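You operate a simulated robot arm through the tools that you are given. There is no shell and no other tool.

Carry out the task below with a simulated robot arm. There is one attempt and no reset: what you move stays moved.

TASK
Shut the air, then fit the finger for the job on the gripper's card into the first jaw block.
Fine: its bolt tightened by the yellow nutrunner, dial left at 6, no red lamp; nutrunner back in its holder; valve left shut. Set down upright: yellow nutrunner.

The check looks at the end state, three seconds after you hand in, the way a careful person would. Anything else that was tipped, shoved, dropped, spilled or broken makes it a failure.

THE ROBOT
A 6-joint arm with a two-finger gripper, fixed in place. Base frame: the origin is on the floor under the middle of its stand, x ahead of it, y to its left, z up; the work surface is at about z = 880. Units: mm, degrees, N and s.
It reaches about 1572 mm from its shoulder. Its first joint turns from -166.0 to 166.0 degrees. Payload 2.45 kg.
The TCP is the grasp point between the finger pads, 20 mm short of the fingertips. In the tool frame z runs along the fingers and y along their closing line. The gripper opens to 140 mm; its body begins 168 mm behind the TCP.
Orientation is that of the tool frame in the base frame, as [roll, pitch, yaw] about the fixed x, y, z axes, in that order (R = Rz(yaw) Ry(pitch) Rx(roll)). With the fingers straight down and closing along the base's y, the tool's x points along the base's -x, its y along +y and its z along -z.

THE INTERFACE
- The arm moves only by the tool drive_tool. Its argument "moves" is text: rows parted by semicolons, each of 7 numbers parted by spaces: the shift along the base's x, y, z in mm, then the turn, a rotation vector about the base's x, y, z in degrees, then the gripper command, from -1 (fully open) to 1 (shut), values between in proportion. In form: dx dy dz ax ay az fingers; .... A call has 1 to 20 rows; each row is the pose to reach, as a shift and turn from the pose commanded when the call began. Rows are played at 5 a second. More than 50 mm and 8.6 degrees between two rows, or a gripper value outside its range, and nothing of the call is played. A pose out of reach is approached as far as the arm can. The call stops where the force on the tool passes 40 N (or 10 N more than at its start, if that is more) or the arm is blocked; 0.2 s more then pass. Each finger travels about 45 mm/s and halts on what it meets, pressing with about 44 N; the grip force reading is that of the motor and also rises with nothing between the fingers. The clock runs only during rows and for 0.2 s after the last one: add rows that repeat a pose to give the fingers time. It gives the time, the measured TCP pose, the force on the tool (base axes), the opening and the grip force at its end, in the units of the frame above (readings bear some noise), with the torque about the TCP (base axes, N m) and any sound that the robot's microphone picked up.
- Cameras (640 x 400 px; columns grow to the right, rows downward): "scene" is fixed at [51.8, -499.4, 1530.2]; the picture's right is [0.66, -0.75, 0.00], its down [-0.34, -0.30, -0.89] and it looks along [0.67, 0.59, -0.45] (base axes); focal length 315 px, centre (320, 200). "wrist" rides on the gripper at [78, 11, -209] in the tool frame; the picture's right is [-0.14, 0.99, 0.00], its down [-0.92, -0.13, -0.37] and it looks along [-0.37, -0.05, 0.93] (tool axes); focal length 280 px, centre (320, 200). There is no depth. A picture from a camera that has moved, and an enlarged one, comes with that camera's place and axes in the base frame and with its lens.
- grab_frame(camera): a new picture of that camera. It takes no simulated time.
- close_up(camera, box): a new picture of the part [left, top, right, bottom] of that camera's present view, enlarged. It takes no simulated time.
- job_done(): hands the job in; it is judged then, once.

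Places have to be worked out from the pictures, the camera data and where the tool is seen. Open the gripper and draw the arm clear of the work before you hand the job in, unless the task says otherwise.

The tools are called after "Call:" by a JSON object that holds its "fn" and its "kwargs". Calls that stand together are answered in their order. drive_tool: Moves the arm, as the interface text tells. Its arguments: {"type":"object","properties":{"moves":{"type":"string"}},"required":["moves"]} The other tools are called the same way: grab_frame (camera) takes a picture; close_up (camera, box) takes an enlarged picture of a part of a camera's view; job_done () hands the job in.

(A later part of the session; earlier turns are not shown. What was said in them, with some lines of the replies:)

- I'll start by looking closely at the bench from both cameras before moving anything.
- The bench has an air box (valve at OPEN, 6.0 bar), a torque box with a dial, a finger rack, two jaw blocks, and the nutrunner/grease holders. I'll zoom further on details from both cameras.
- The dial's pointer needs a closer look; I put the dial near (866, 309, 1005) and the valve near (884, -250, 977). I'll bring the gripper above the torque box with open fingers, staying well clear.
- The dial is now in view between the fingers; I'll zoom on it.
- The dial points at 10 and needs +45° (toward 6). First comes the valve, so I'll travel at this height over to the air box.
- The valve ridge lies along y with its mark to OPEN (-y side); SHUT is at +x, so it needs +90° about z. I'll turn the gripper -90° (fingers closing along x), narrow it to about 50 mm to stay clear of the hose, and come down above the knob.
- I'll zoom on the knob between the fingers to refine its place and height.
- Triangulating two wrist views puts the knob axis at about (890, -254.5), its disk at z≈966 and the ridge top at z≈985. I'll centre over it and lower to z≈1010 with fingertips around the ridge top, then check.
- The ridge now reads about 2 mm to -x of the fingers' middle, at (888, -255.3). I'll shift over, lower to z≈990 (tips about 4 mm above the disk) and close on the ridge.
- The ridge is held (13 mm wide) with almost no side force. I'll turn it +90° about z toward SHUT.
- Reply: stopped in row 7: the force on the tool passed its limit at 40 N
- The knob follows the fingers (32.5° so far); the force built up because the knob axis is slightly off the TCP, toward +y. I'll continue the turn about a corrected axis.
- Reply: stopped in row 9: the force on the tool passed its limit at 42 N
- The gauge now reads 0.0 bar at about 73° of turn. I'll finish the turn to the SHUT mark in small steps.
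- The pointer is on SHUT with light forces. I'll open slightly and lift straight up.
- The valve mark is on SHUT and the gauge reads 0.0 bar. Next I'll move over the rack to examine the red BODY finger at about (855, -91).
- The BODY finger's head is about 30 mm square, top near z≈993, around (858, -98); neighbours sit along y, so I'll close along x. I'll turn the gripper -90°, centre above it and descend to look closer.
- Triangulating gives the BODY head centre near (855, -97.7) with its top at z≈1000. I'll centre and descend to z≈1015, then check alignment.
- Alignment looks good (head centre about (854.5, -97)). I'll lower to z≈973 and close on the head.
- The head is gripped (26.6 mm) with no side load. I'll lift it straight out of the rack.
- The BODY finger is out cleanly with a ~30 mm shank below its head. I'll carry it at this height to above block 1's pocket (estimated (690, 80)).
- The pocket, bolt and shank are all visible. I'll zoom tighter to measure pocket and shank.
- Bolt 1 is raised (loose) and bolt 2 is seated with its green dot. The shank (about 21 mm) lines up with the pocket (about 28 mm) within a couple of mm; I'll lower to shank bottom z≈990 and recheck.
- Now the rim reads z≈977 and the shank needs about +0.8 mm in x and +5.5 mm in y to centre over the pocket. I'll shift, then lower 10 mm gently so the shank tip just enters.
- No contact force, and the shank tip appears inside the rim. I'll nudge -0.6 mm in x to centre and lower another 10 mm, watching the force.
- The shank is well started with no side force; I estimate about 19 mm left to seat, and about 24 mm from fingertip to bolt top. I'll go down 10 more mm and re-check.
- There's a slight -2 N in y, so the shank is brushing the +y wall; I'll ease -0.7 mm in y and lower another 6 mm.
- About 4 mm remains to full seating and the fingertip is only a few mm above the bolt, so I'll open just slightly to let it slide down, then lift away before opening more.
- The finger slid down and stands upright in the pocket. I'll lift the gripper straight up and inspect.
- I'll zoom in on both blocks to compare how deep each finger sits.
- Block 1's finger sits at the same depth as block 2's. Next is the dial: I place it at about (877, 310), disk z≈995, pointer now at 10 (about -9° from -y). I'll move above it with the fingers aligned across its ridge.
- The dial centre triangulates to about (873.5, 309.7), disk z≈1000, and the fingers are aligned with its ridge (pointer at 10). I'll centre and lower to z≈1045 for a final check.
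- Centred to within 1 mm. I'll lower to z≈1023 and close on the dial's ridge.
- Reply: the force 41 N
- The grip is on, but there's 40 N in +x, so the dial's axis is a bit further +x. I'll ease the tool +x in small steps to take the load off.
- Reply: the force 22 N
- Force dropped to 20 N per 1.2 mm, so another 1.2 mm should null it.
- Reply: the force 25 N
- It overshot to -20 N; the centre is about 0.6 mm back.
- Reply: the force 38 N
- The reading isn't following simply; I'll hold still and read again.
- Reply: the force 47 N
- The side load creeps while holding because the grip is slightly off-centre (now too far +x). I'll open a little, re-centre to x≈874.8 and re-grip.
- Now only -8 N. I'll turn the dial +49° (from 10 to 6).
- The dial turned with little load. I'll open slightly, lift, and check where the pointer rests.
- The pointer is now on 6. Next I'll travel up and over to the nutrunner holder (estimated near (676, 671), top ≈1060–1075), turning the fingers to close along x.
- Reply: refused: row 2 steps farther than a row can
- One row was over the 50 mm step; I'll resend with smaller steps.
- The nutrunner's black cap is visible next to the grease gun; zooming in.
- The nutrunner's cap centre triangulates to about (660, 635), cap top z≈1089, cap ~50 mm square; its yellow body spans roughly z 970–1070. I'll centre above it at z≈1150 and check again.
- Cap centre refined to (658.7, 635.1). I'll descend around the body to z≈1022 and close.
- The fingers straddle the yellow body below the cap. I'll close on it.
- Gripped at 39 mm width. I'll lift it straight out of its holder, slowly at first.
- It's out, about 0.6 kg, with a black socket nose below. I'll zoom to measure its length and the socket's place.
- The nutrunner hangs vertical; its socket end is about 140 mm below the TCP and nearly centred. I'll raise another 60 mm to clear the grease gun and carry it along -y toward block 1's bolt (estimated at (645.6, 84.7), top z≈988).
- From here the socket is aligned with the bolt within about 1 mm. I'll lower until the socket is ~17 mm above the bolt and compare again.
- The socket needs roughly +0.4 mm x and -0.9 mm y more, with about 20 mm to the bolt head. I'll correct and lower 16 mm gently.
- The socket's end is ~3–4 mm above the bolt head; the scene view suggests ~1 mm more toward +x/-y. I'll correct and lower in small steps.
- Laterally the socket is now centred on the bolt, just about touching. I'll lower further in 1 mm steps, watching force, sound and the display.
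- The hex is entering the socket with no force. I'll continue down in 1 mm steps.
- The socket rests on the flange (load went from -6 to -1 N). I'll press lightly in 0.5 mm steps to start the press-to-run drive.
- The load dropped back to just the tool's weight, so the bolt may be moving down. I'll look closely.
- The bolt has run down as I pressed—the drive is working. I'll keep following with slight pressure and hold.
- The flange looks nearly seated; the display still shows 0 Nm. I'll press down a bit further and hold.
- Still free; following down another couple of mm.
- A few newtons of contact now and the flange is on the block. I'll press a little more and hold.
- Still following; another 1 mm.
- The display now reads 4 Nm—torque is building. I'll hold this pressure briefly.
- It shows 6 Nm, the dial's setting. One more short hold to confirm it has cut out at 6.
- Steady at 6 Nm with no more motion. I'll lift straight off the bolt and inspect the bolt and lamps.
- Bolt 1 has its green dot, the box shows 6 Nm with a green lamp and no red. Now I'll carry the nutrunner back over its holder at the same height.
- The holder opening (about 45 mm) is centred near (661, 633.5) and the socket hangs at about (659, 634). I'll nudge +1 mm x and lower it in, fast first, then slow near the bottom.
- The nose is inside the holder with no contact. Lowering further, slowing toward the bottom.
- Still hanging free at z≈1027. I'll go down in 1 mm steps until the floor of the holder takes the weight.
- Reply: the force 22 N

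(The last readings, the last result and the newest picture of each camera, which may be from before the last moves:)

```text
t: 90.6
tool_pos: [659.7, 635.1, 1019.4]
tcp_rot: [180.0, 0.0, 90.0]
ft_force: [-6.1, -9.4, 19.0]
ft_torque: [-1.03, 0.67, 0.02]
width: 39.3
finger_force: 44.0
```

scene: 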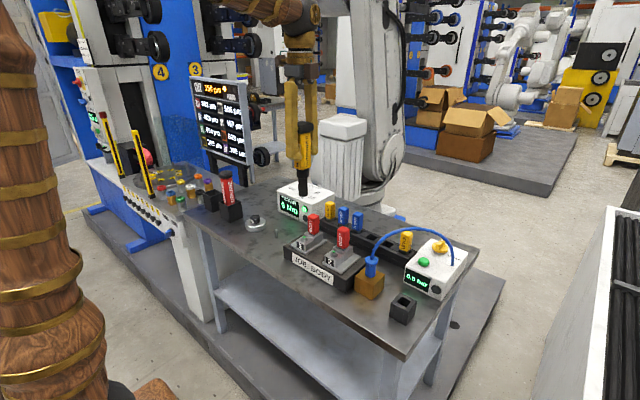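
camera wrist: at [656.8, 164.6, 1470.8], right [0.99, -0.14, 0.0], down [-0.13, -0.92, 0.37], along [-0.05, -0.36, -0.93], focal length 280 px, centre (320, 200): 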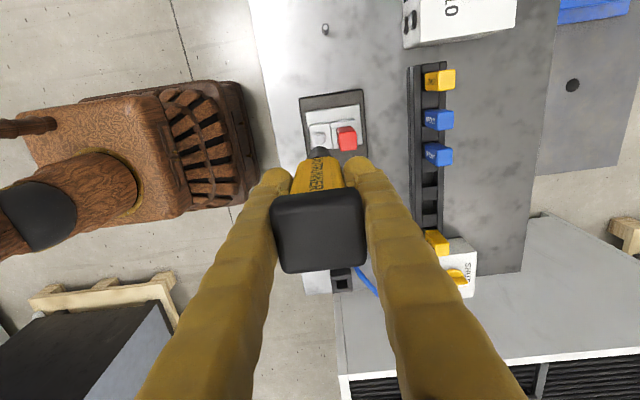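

The floor contact came at z≈1020.5 (now +19 N). I'll back off 0.8 mm to relieve it, and check it looks upright before release.

Call:
{"fn": "drive_tool", "kwargs": {"moves": "0 0 0.5 0 0 0 1; 0 0 0.9 0 0 0 1; 0 0 0.9 0 0 0 1"}}

Call:
{"fn": "close_up", "kwargs": {"camera": "scene", "box": [180, 130, 260, 220]}}

Call:
{"fn": "close_up", "kwargs": {"camera": "wrist", "box": [240, 100, 400, 290]}}

```text
t: 91.4
tool_pos: [659.5, 637.9, 1020.2]
tcp_rot: [-179.9, -0.1, 90.1]
ft_force: [-4.5, -1.8, 14.6]
ft_torque: [-0.03, 0.35, 0.0]
width: 39.0
finger_force: 43.8
```

```text
4.44 times, centred on (220, 175) of scene
camera zoom: at [51.8, -499.4, 1530.2], right [0.66, -0.75, 0.0], down [-0.34, -0.3, -0.89], along [0.67, 0.59, -0.45], focal length 1401 px, centre (764, 311)
```

zoom: 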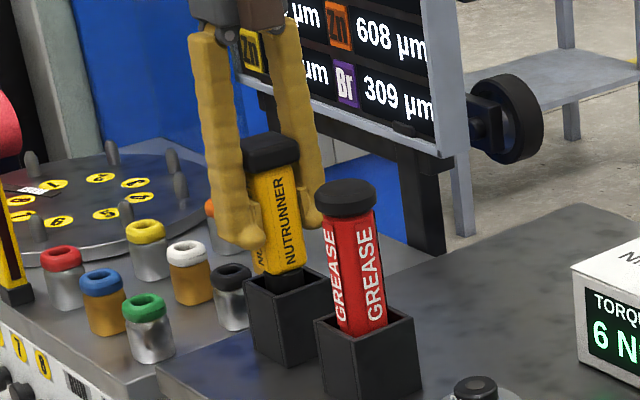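

```text
2.11 times, centred on (320, 195) of wrist
camera zoom: at [669.2, 714.1, 1229.8], right [0.99, -0.14, 0.0], down [-0.13, -0.92, 0.37], along [-0.05, -0.36, -0.93], focal length 590 px, centre (320, 210)
```

zoom: 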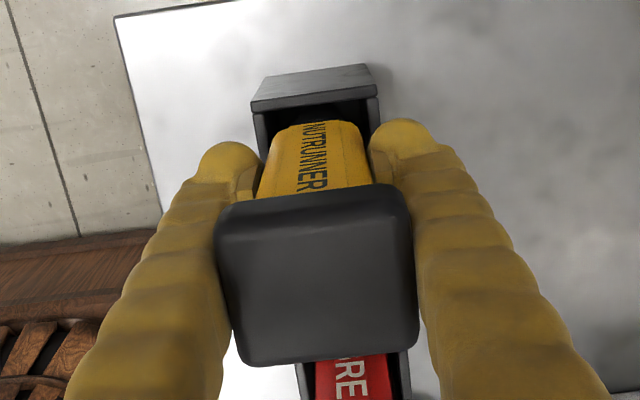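

Still 15 N of push; I'll raise another 0.7 mm, then open the fingers gently.

Call:
{"fn": "drive_tool", "kwargs": {"moves": "0 0 0.4 0 0 0 1; 0 0 0.7 0 0 0 1; 0 0 0.7 0 0 0 1"}}

```text
t: 92.2
tool_pos: [659.2, 635.5, 1019.3]
tcp_rot: [-179.9, 0.0, 90.0]
ft_force: [0.1, 0.2, -6.2]
ft_torque: [-0.04, -0.02, 0.03]
width: 38.8
finger_force: 43.7
```

It now hangs a fraction of a mm above the floor. I'll lower 0.3 mm and open gently.

Call:
{"fn": "drive_tool", "kwargs": {"moves": "0 0 -0.3 0 0 0 1; 0 0 -0.3 0 0 0 1; 0 0 -0.3 0 0 0 0.42; 0 0 -0.3 0 0 0 0.38; 0 0 -0.3 0 0 0 0.33; 0 0 -0.3 0 0 0 0.33"}}

Call:
{"fn": "close_up", "kwargs": {"camera": "scene", "box": [180, 130, 260, 220]}}

Call:
{"fn": "close_up", "kwargs": {"camera": "wrist", "box": [240, 100, 400, 290]}}

```text
t: 93.6
tool_pos: [660.3, 635.2, 1020.7]
tcp_rot: [-179.9, 0.0, 89.9]
ft_force: [-0.3, -0.2, 0.8]
ft_torque: [0.0, 0.0, 0.0]
width: 46.8
finger_force: 0.1
```

```text
4.44 times, centred on (220, 175) of scene
camera zoom: at [51.8, -499.4, 1530.2], right [0.66, -0.75, 0.0], down [-0.34, -0.3, -0.89], along [0.67, 0.59, -0.45], focal length 1401 px, centre (764, 311)
```

zoom: 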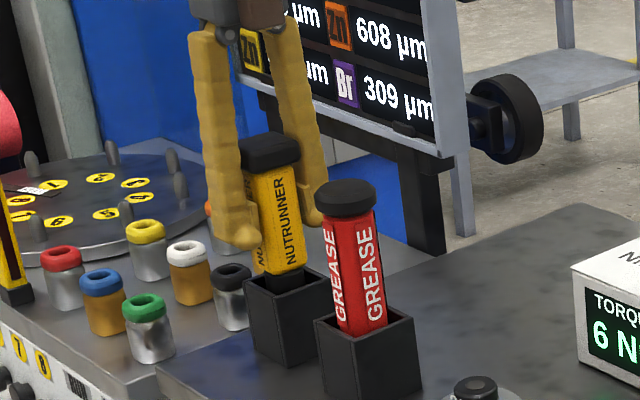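

```text
2.11 times, centred on (320, 195) of wrist
camera zoom: at [669.5, 714.0, 1230.4], right [0.99, -0.14, 0.0], down [-0.13, -0.92, 0.37], along [-0.05, -0.36, -0.93], focal length 590 px, centre (320, 210)
```

zoom: 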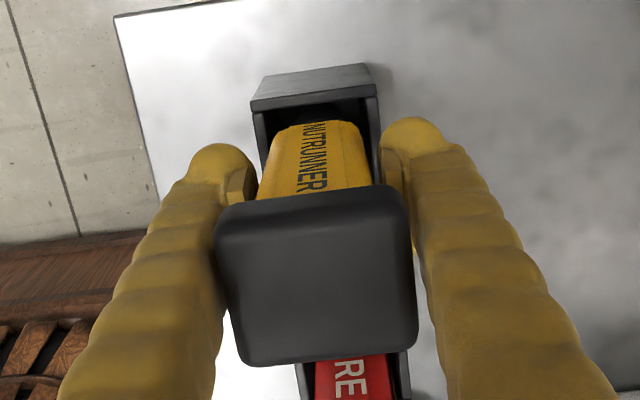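

The nutrunner stands by itself, upright in the holder. I'll open wide (to clear the cap) and rise straight up.

Call:
{"fn": "drive_tool", "kwargs": {"moves": "0 0 0 0 0 0 0.1; 0 0 0 0 0 0 -0.2; 0 0 0 0 0 0 -0.35; 0 0 0 0 0 0 -0.35; 0 0 0 0 0 0 -0.35; 0 0 20 0 0 0 -0.35; 0 0 50 0 0 0 -0.35; 0 0 90 0 0 0 -0.35; 0 0 130 0 0 0 -0.35; 0 0 175 0 0 0 -0.35; 0 0 220 0 0 0 -0.35; 0 0 220 0 0 0 -0.35"}}

Call:
{"fn": "close_up", "kwargs": {"camera": "scene", "box": [180, 130, 260, 220]}}

Call:
{"fn": "grab_frame", "kwargs": {"camera": "wrist"}}

Call:
{"fn": "grab_frame", "kwargs": {"camera": "scene"}}

```text
t: 96.2
tool_pos: [658.2, 635.2, 1240.0]
tcp_rot: [-180.0, -0.2, 89.9]
ft_force: [-0.4, -0.5, -0.2]
ft_torque: [-0.01, 0.0, 0.0]
width: 94.2
finger_force: 0.0
```

```text
4.44 times, centred on (220, 175) of scene
camera zoom: at [51.8, -499.4, 1530.2], right [0.66, -0.75, 0.0], down [-0.34, -0.3, -0.89], along [0.67, 0.59, -0.45], focal length 1401 px, centre (764, 311)
```

zoom: 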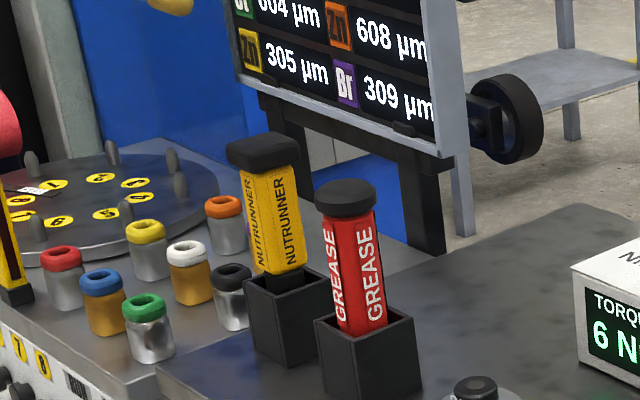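

```text
taken
camera wrist: at [669.2, 713.3, 1448.9], right [0.99, -0.14, 0.0], down [-0.13, -0.92, 0.37], along [-0.05, -0.36, -0.93], focal length 280 px, centre (320, 200)
```

wrist: 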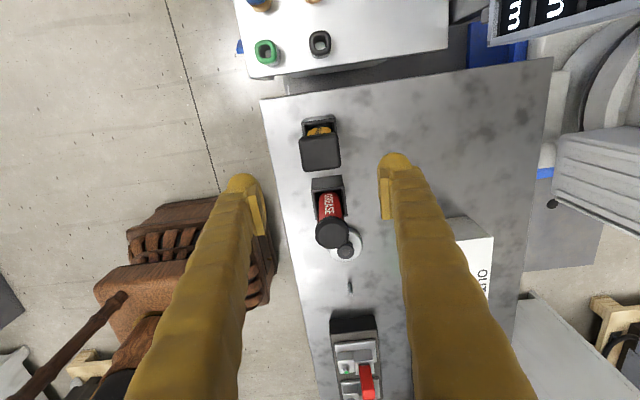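

```text
taken
```

scene: 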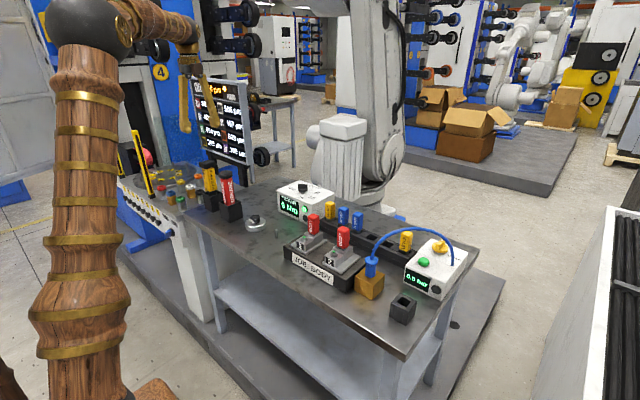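

The nutrunner is back upright in its holder. I'll draw the arm up and away to a clear pose near where it started, gripper open, then make a final check.

Call:
{"fn": "drive_tool", "kwargs": {"moves": "0 0 40 0 0 0 -0.5; 0 0 80 0 0 0 -0.7; -3 -20 105 0 0 8 -1; -8 -60 110 0 0 16 -1; -13 -100 110 0 0 24 -1; -18 -140 110 0 0 32 -1; -23 -180 110 0 0 40 -1; -28 -220 110 0 0 48 -1; -33 -260 110 0 0 56 -1; -38 -300 110 0 0 64 -1; -43 -335 110 0 0 72 -1; -48 -360 110 0 0 80 -1; -55 -374 110 0 0 88 -1; -55 -374 110 0 0 90 -1; -55 -374 110 0 0 90 -1"}}

Call:
{"fn": "grab_frame", "kwargs": {"camera": "scene"}}

Call:
{"fn": "grab_frame", "kwargs": {"camera": "wrist"}}

Call:
{"fn": "close_up", "kwargs": {"camera": "scene", "box": [260, 160, 380, 280]}}

Call:
{"fn": "close_up", "kwargs": {"camera": "scene", "box": [360, 210, 480, 325]}}

Call:
{"fn": "close_up", "kwargs": {"camera": "scene", "box": [180, 140, 290, 240]}}

```text
t: 99.4
tool_pos: [603.7, 260.9, 1352.0]
tcp_rot: [-179.9, -0.1, -179.8]
ft_force: [-0.9, 0.0, 0.0]
ft_torque: [0.04, -0.01, 0.02]
width: 139.8
finger_force: 0.1
```

```text
taken
```

scene: 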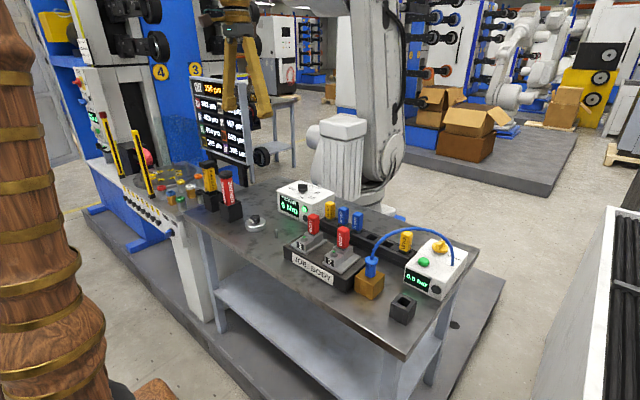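

```text
taken
camera wrist: at [525.0, 272.1, 1561.7], right [0.14, 0.99, 0.0], down [0.92, -0.13, 0.37], along [0.36, -0.05, -0.93], focal length 280 px, centre (320, 200)
```

wrist: 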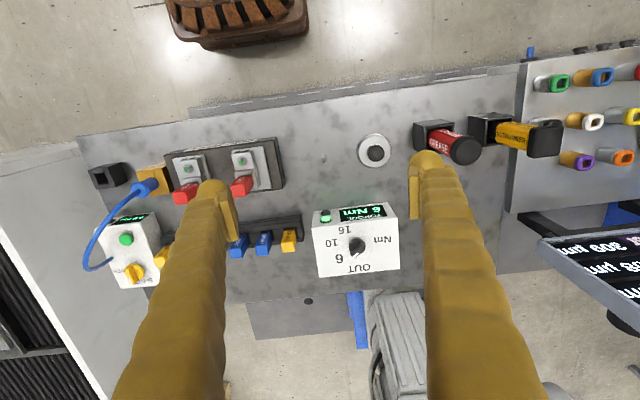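

```text
3.33 times, centred on (320, 220) of scene
camera zoom: at [51.8, -499.4, 1530.2], right [0.66, -0.75, 0.0], down [-0.34, -0.3, -0.89], along [0.67, 0.59, -0.45], focal length 1051 px, centre (320, 133)
```

zoom: 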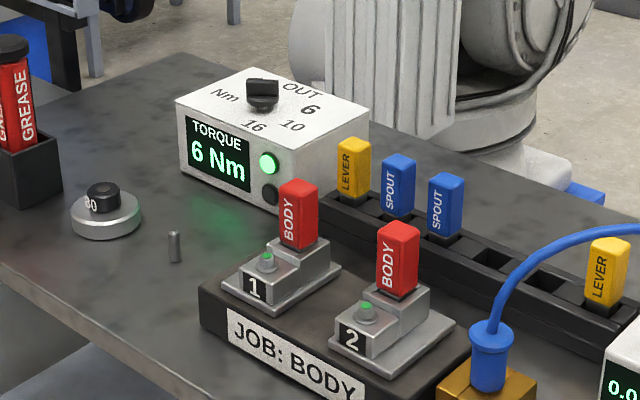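

```text
3.48 times, centred on (420, 268) of scene
camera zoom: at [51.8, -499.4, 1530.2], right [0.66, -0.75, 0.0], down [-0.34, -0.3, -0.89], along [0.67, 0.59, -0.45], focal length 1097 px, centre (-28, -35)
```

zoom: 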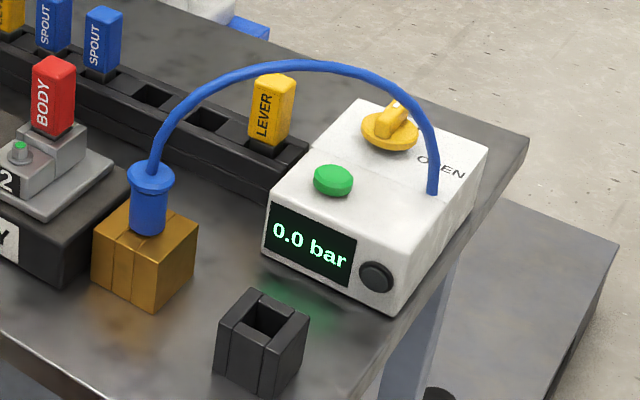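

```text
4.00 times, centred on (235, 190) of scene
camera zoom: at [51.8, -499.4, 1530.2], right [0.66, -0.75, 0.0], down [-0.34, -0.3, -0.89], along [0.67, 0.59, -0.45], focal length 1261 px, centre (660, 240)
```

zoom: 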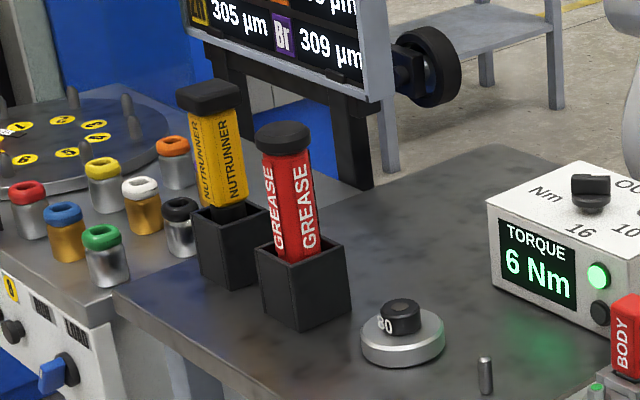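

All looks right; one last zoom on dial and blocks from the wrist camera before handing in.

Call:
{"fn": "close_up", "kwargs": {"camera": "wrist", "box": [300, 195, 410, 285]}}

Call:
{"fn": "close_up", "kwargs": {"camera": "wrist", "box": [80, 130, 300, 300]}}

```text
4.44 times, centred on (355, 240) of wrist
camera zoom: at [525.0, 272.1, 1561.7], right [0.14, 0.99, 0.0], down [0.92, -0.13, 0.37], along [0.36, -0.05, -0.93], focal length 1246 px, centre (164, 22)
```

zoom: 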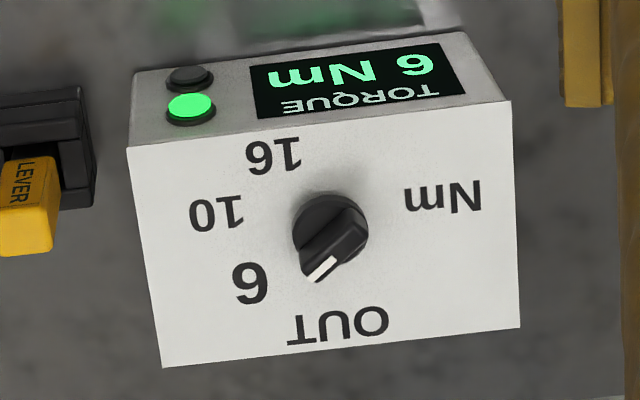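

```text
2.35 times, centred on (190, 215) of wrist
camera zoom: at [525.0, 272.1, 1561.7], right [0.14, 0.99, 0.0], down [0.92, -0.13, 0.37], along [0.36, -0.05, -0.93], focal length 660 px, centre (626, 165)
```

zoom: 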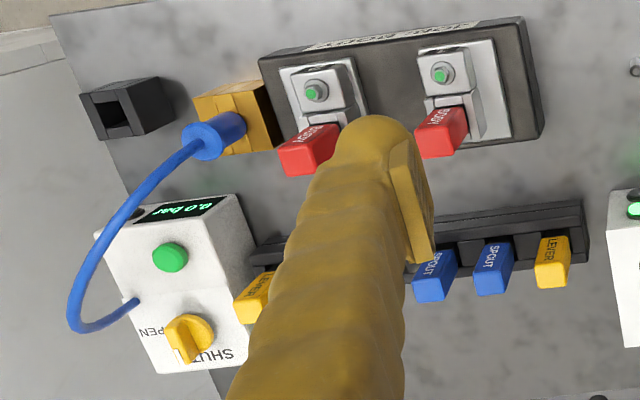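

The valve is on SHUT at 0.0 bar, and BODY fingers are seated in both blocks with green dots. The dial is at 6, showing 6 Nm with a green lamp only. The nutrunner is upright in its holder and the arm is clear with the gripper open, so I'm handing in.

Call:
{"fn": "job_done", "kwargs": {}}

```text
The job is handed in.
```

The job is done and handed in; I haven't seen the check's result. In the last pictures before handing in:

- **Air:** the valve is on SHUT and the gauge reads 0.0 bar.
- **Finger:** the card reads JOB: BODY. The red BODY finger from the rack is in block 1, at the same depth as the one in block 2.
- **Bolt:** I tightened it with the yellow nutrunner. The torque box shows 6 Nm with its green lamp lit and no red lamp, and the bolt has its green dot.
- **Dial:** I turned it from 10 to 6, and it is still at 6.
- **Nutrunner:** it is back in its holder, standing upright.
- **Arm:** it is back close to its starting pose, clear of the bench, with the gripper fully open.

Nothing else on the bench looked moved or tipped. While I was gripping the dial, the side force reached about 46 N. The torque box did not appear to shift.
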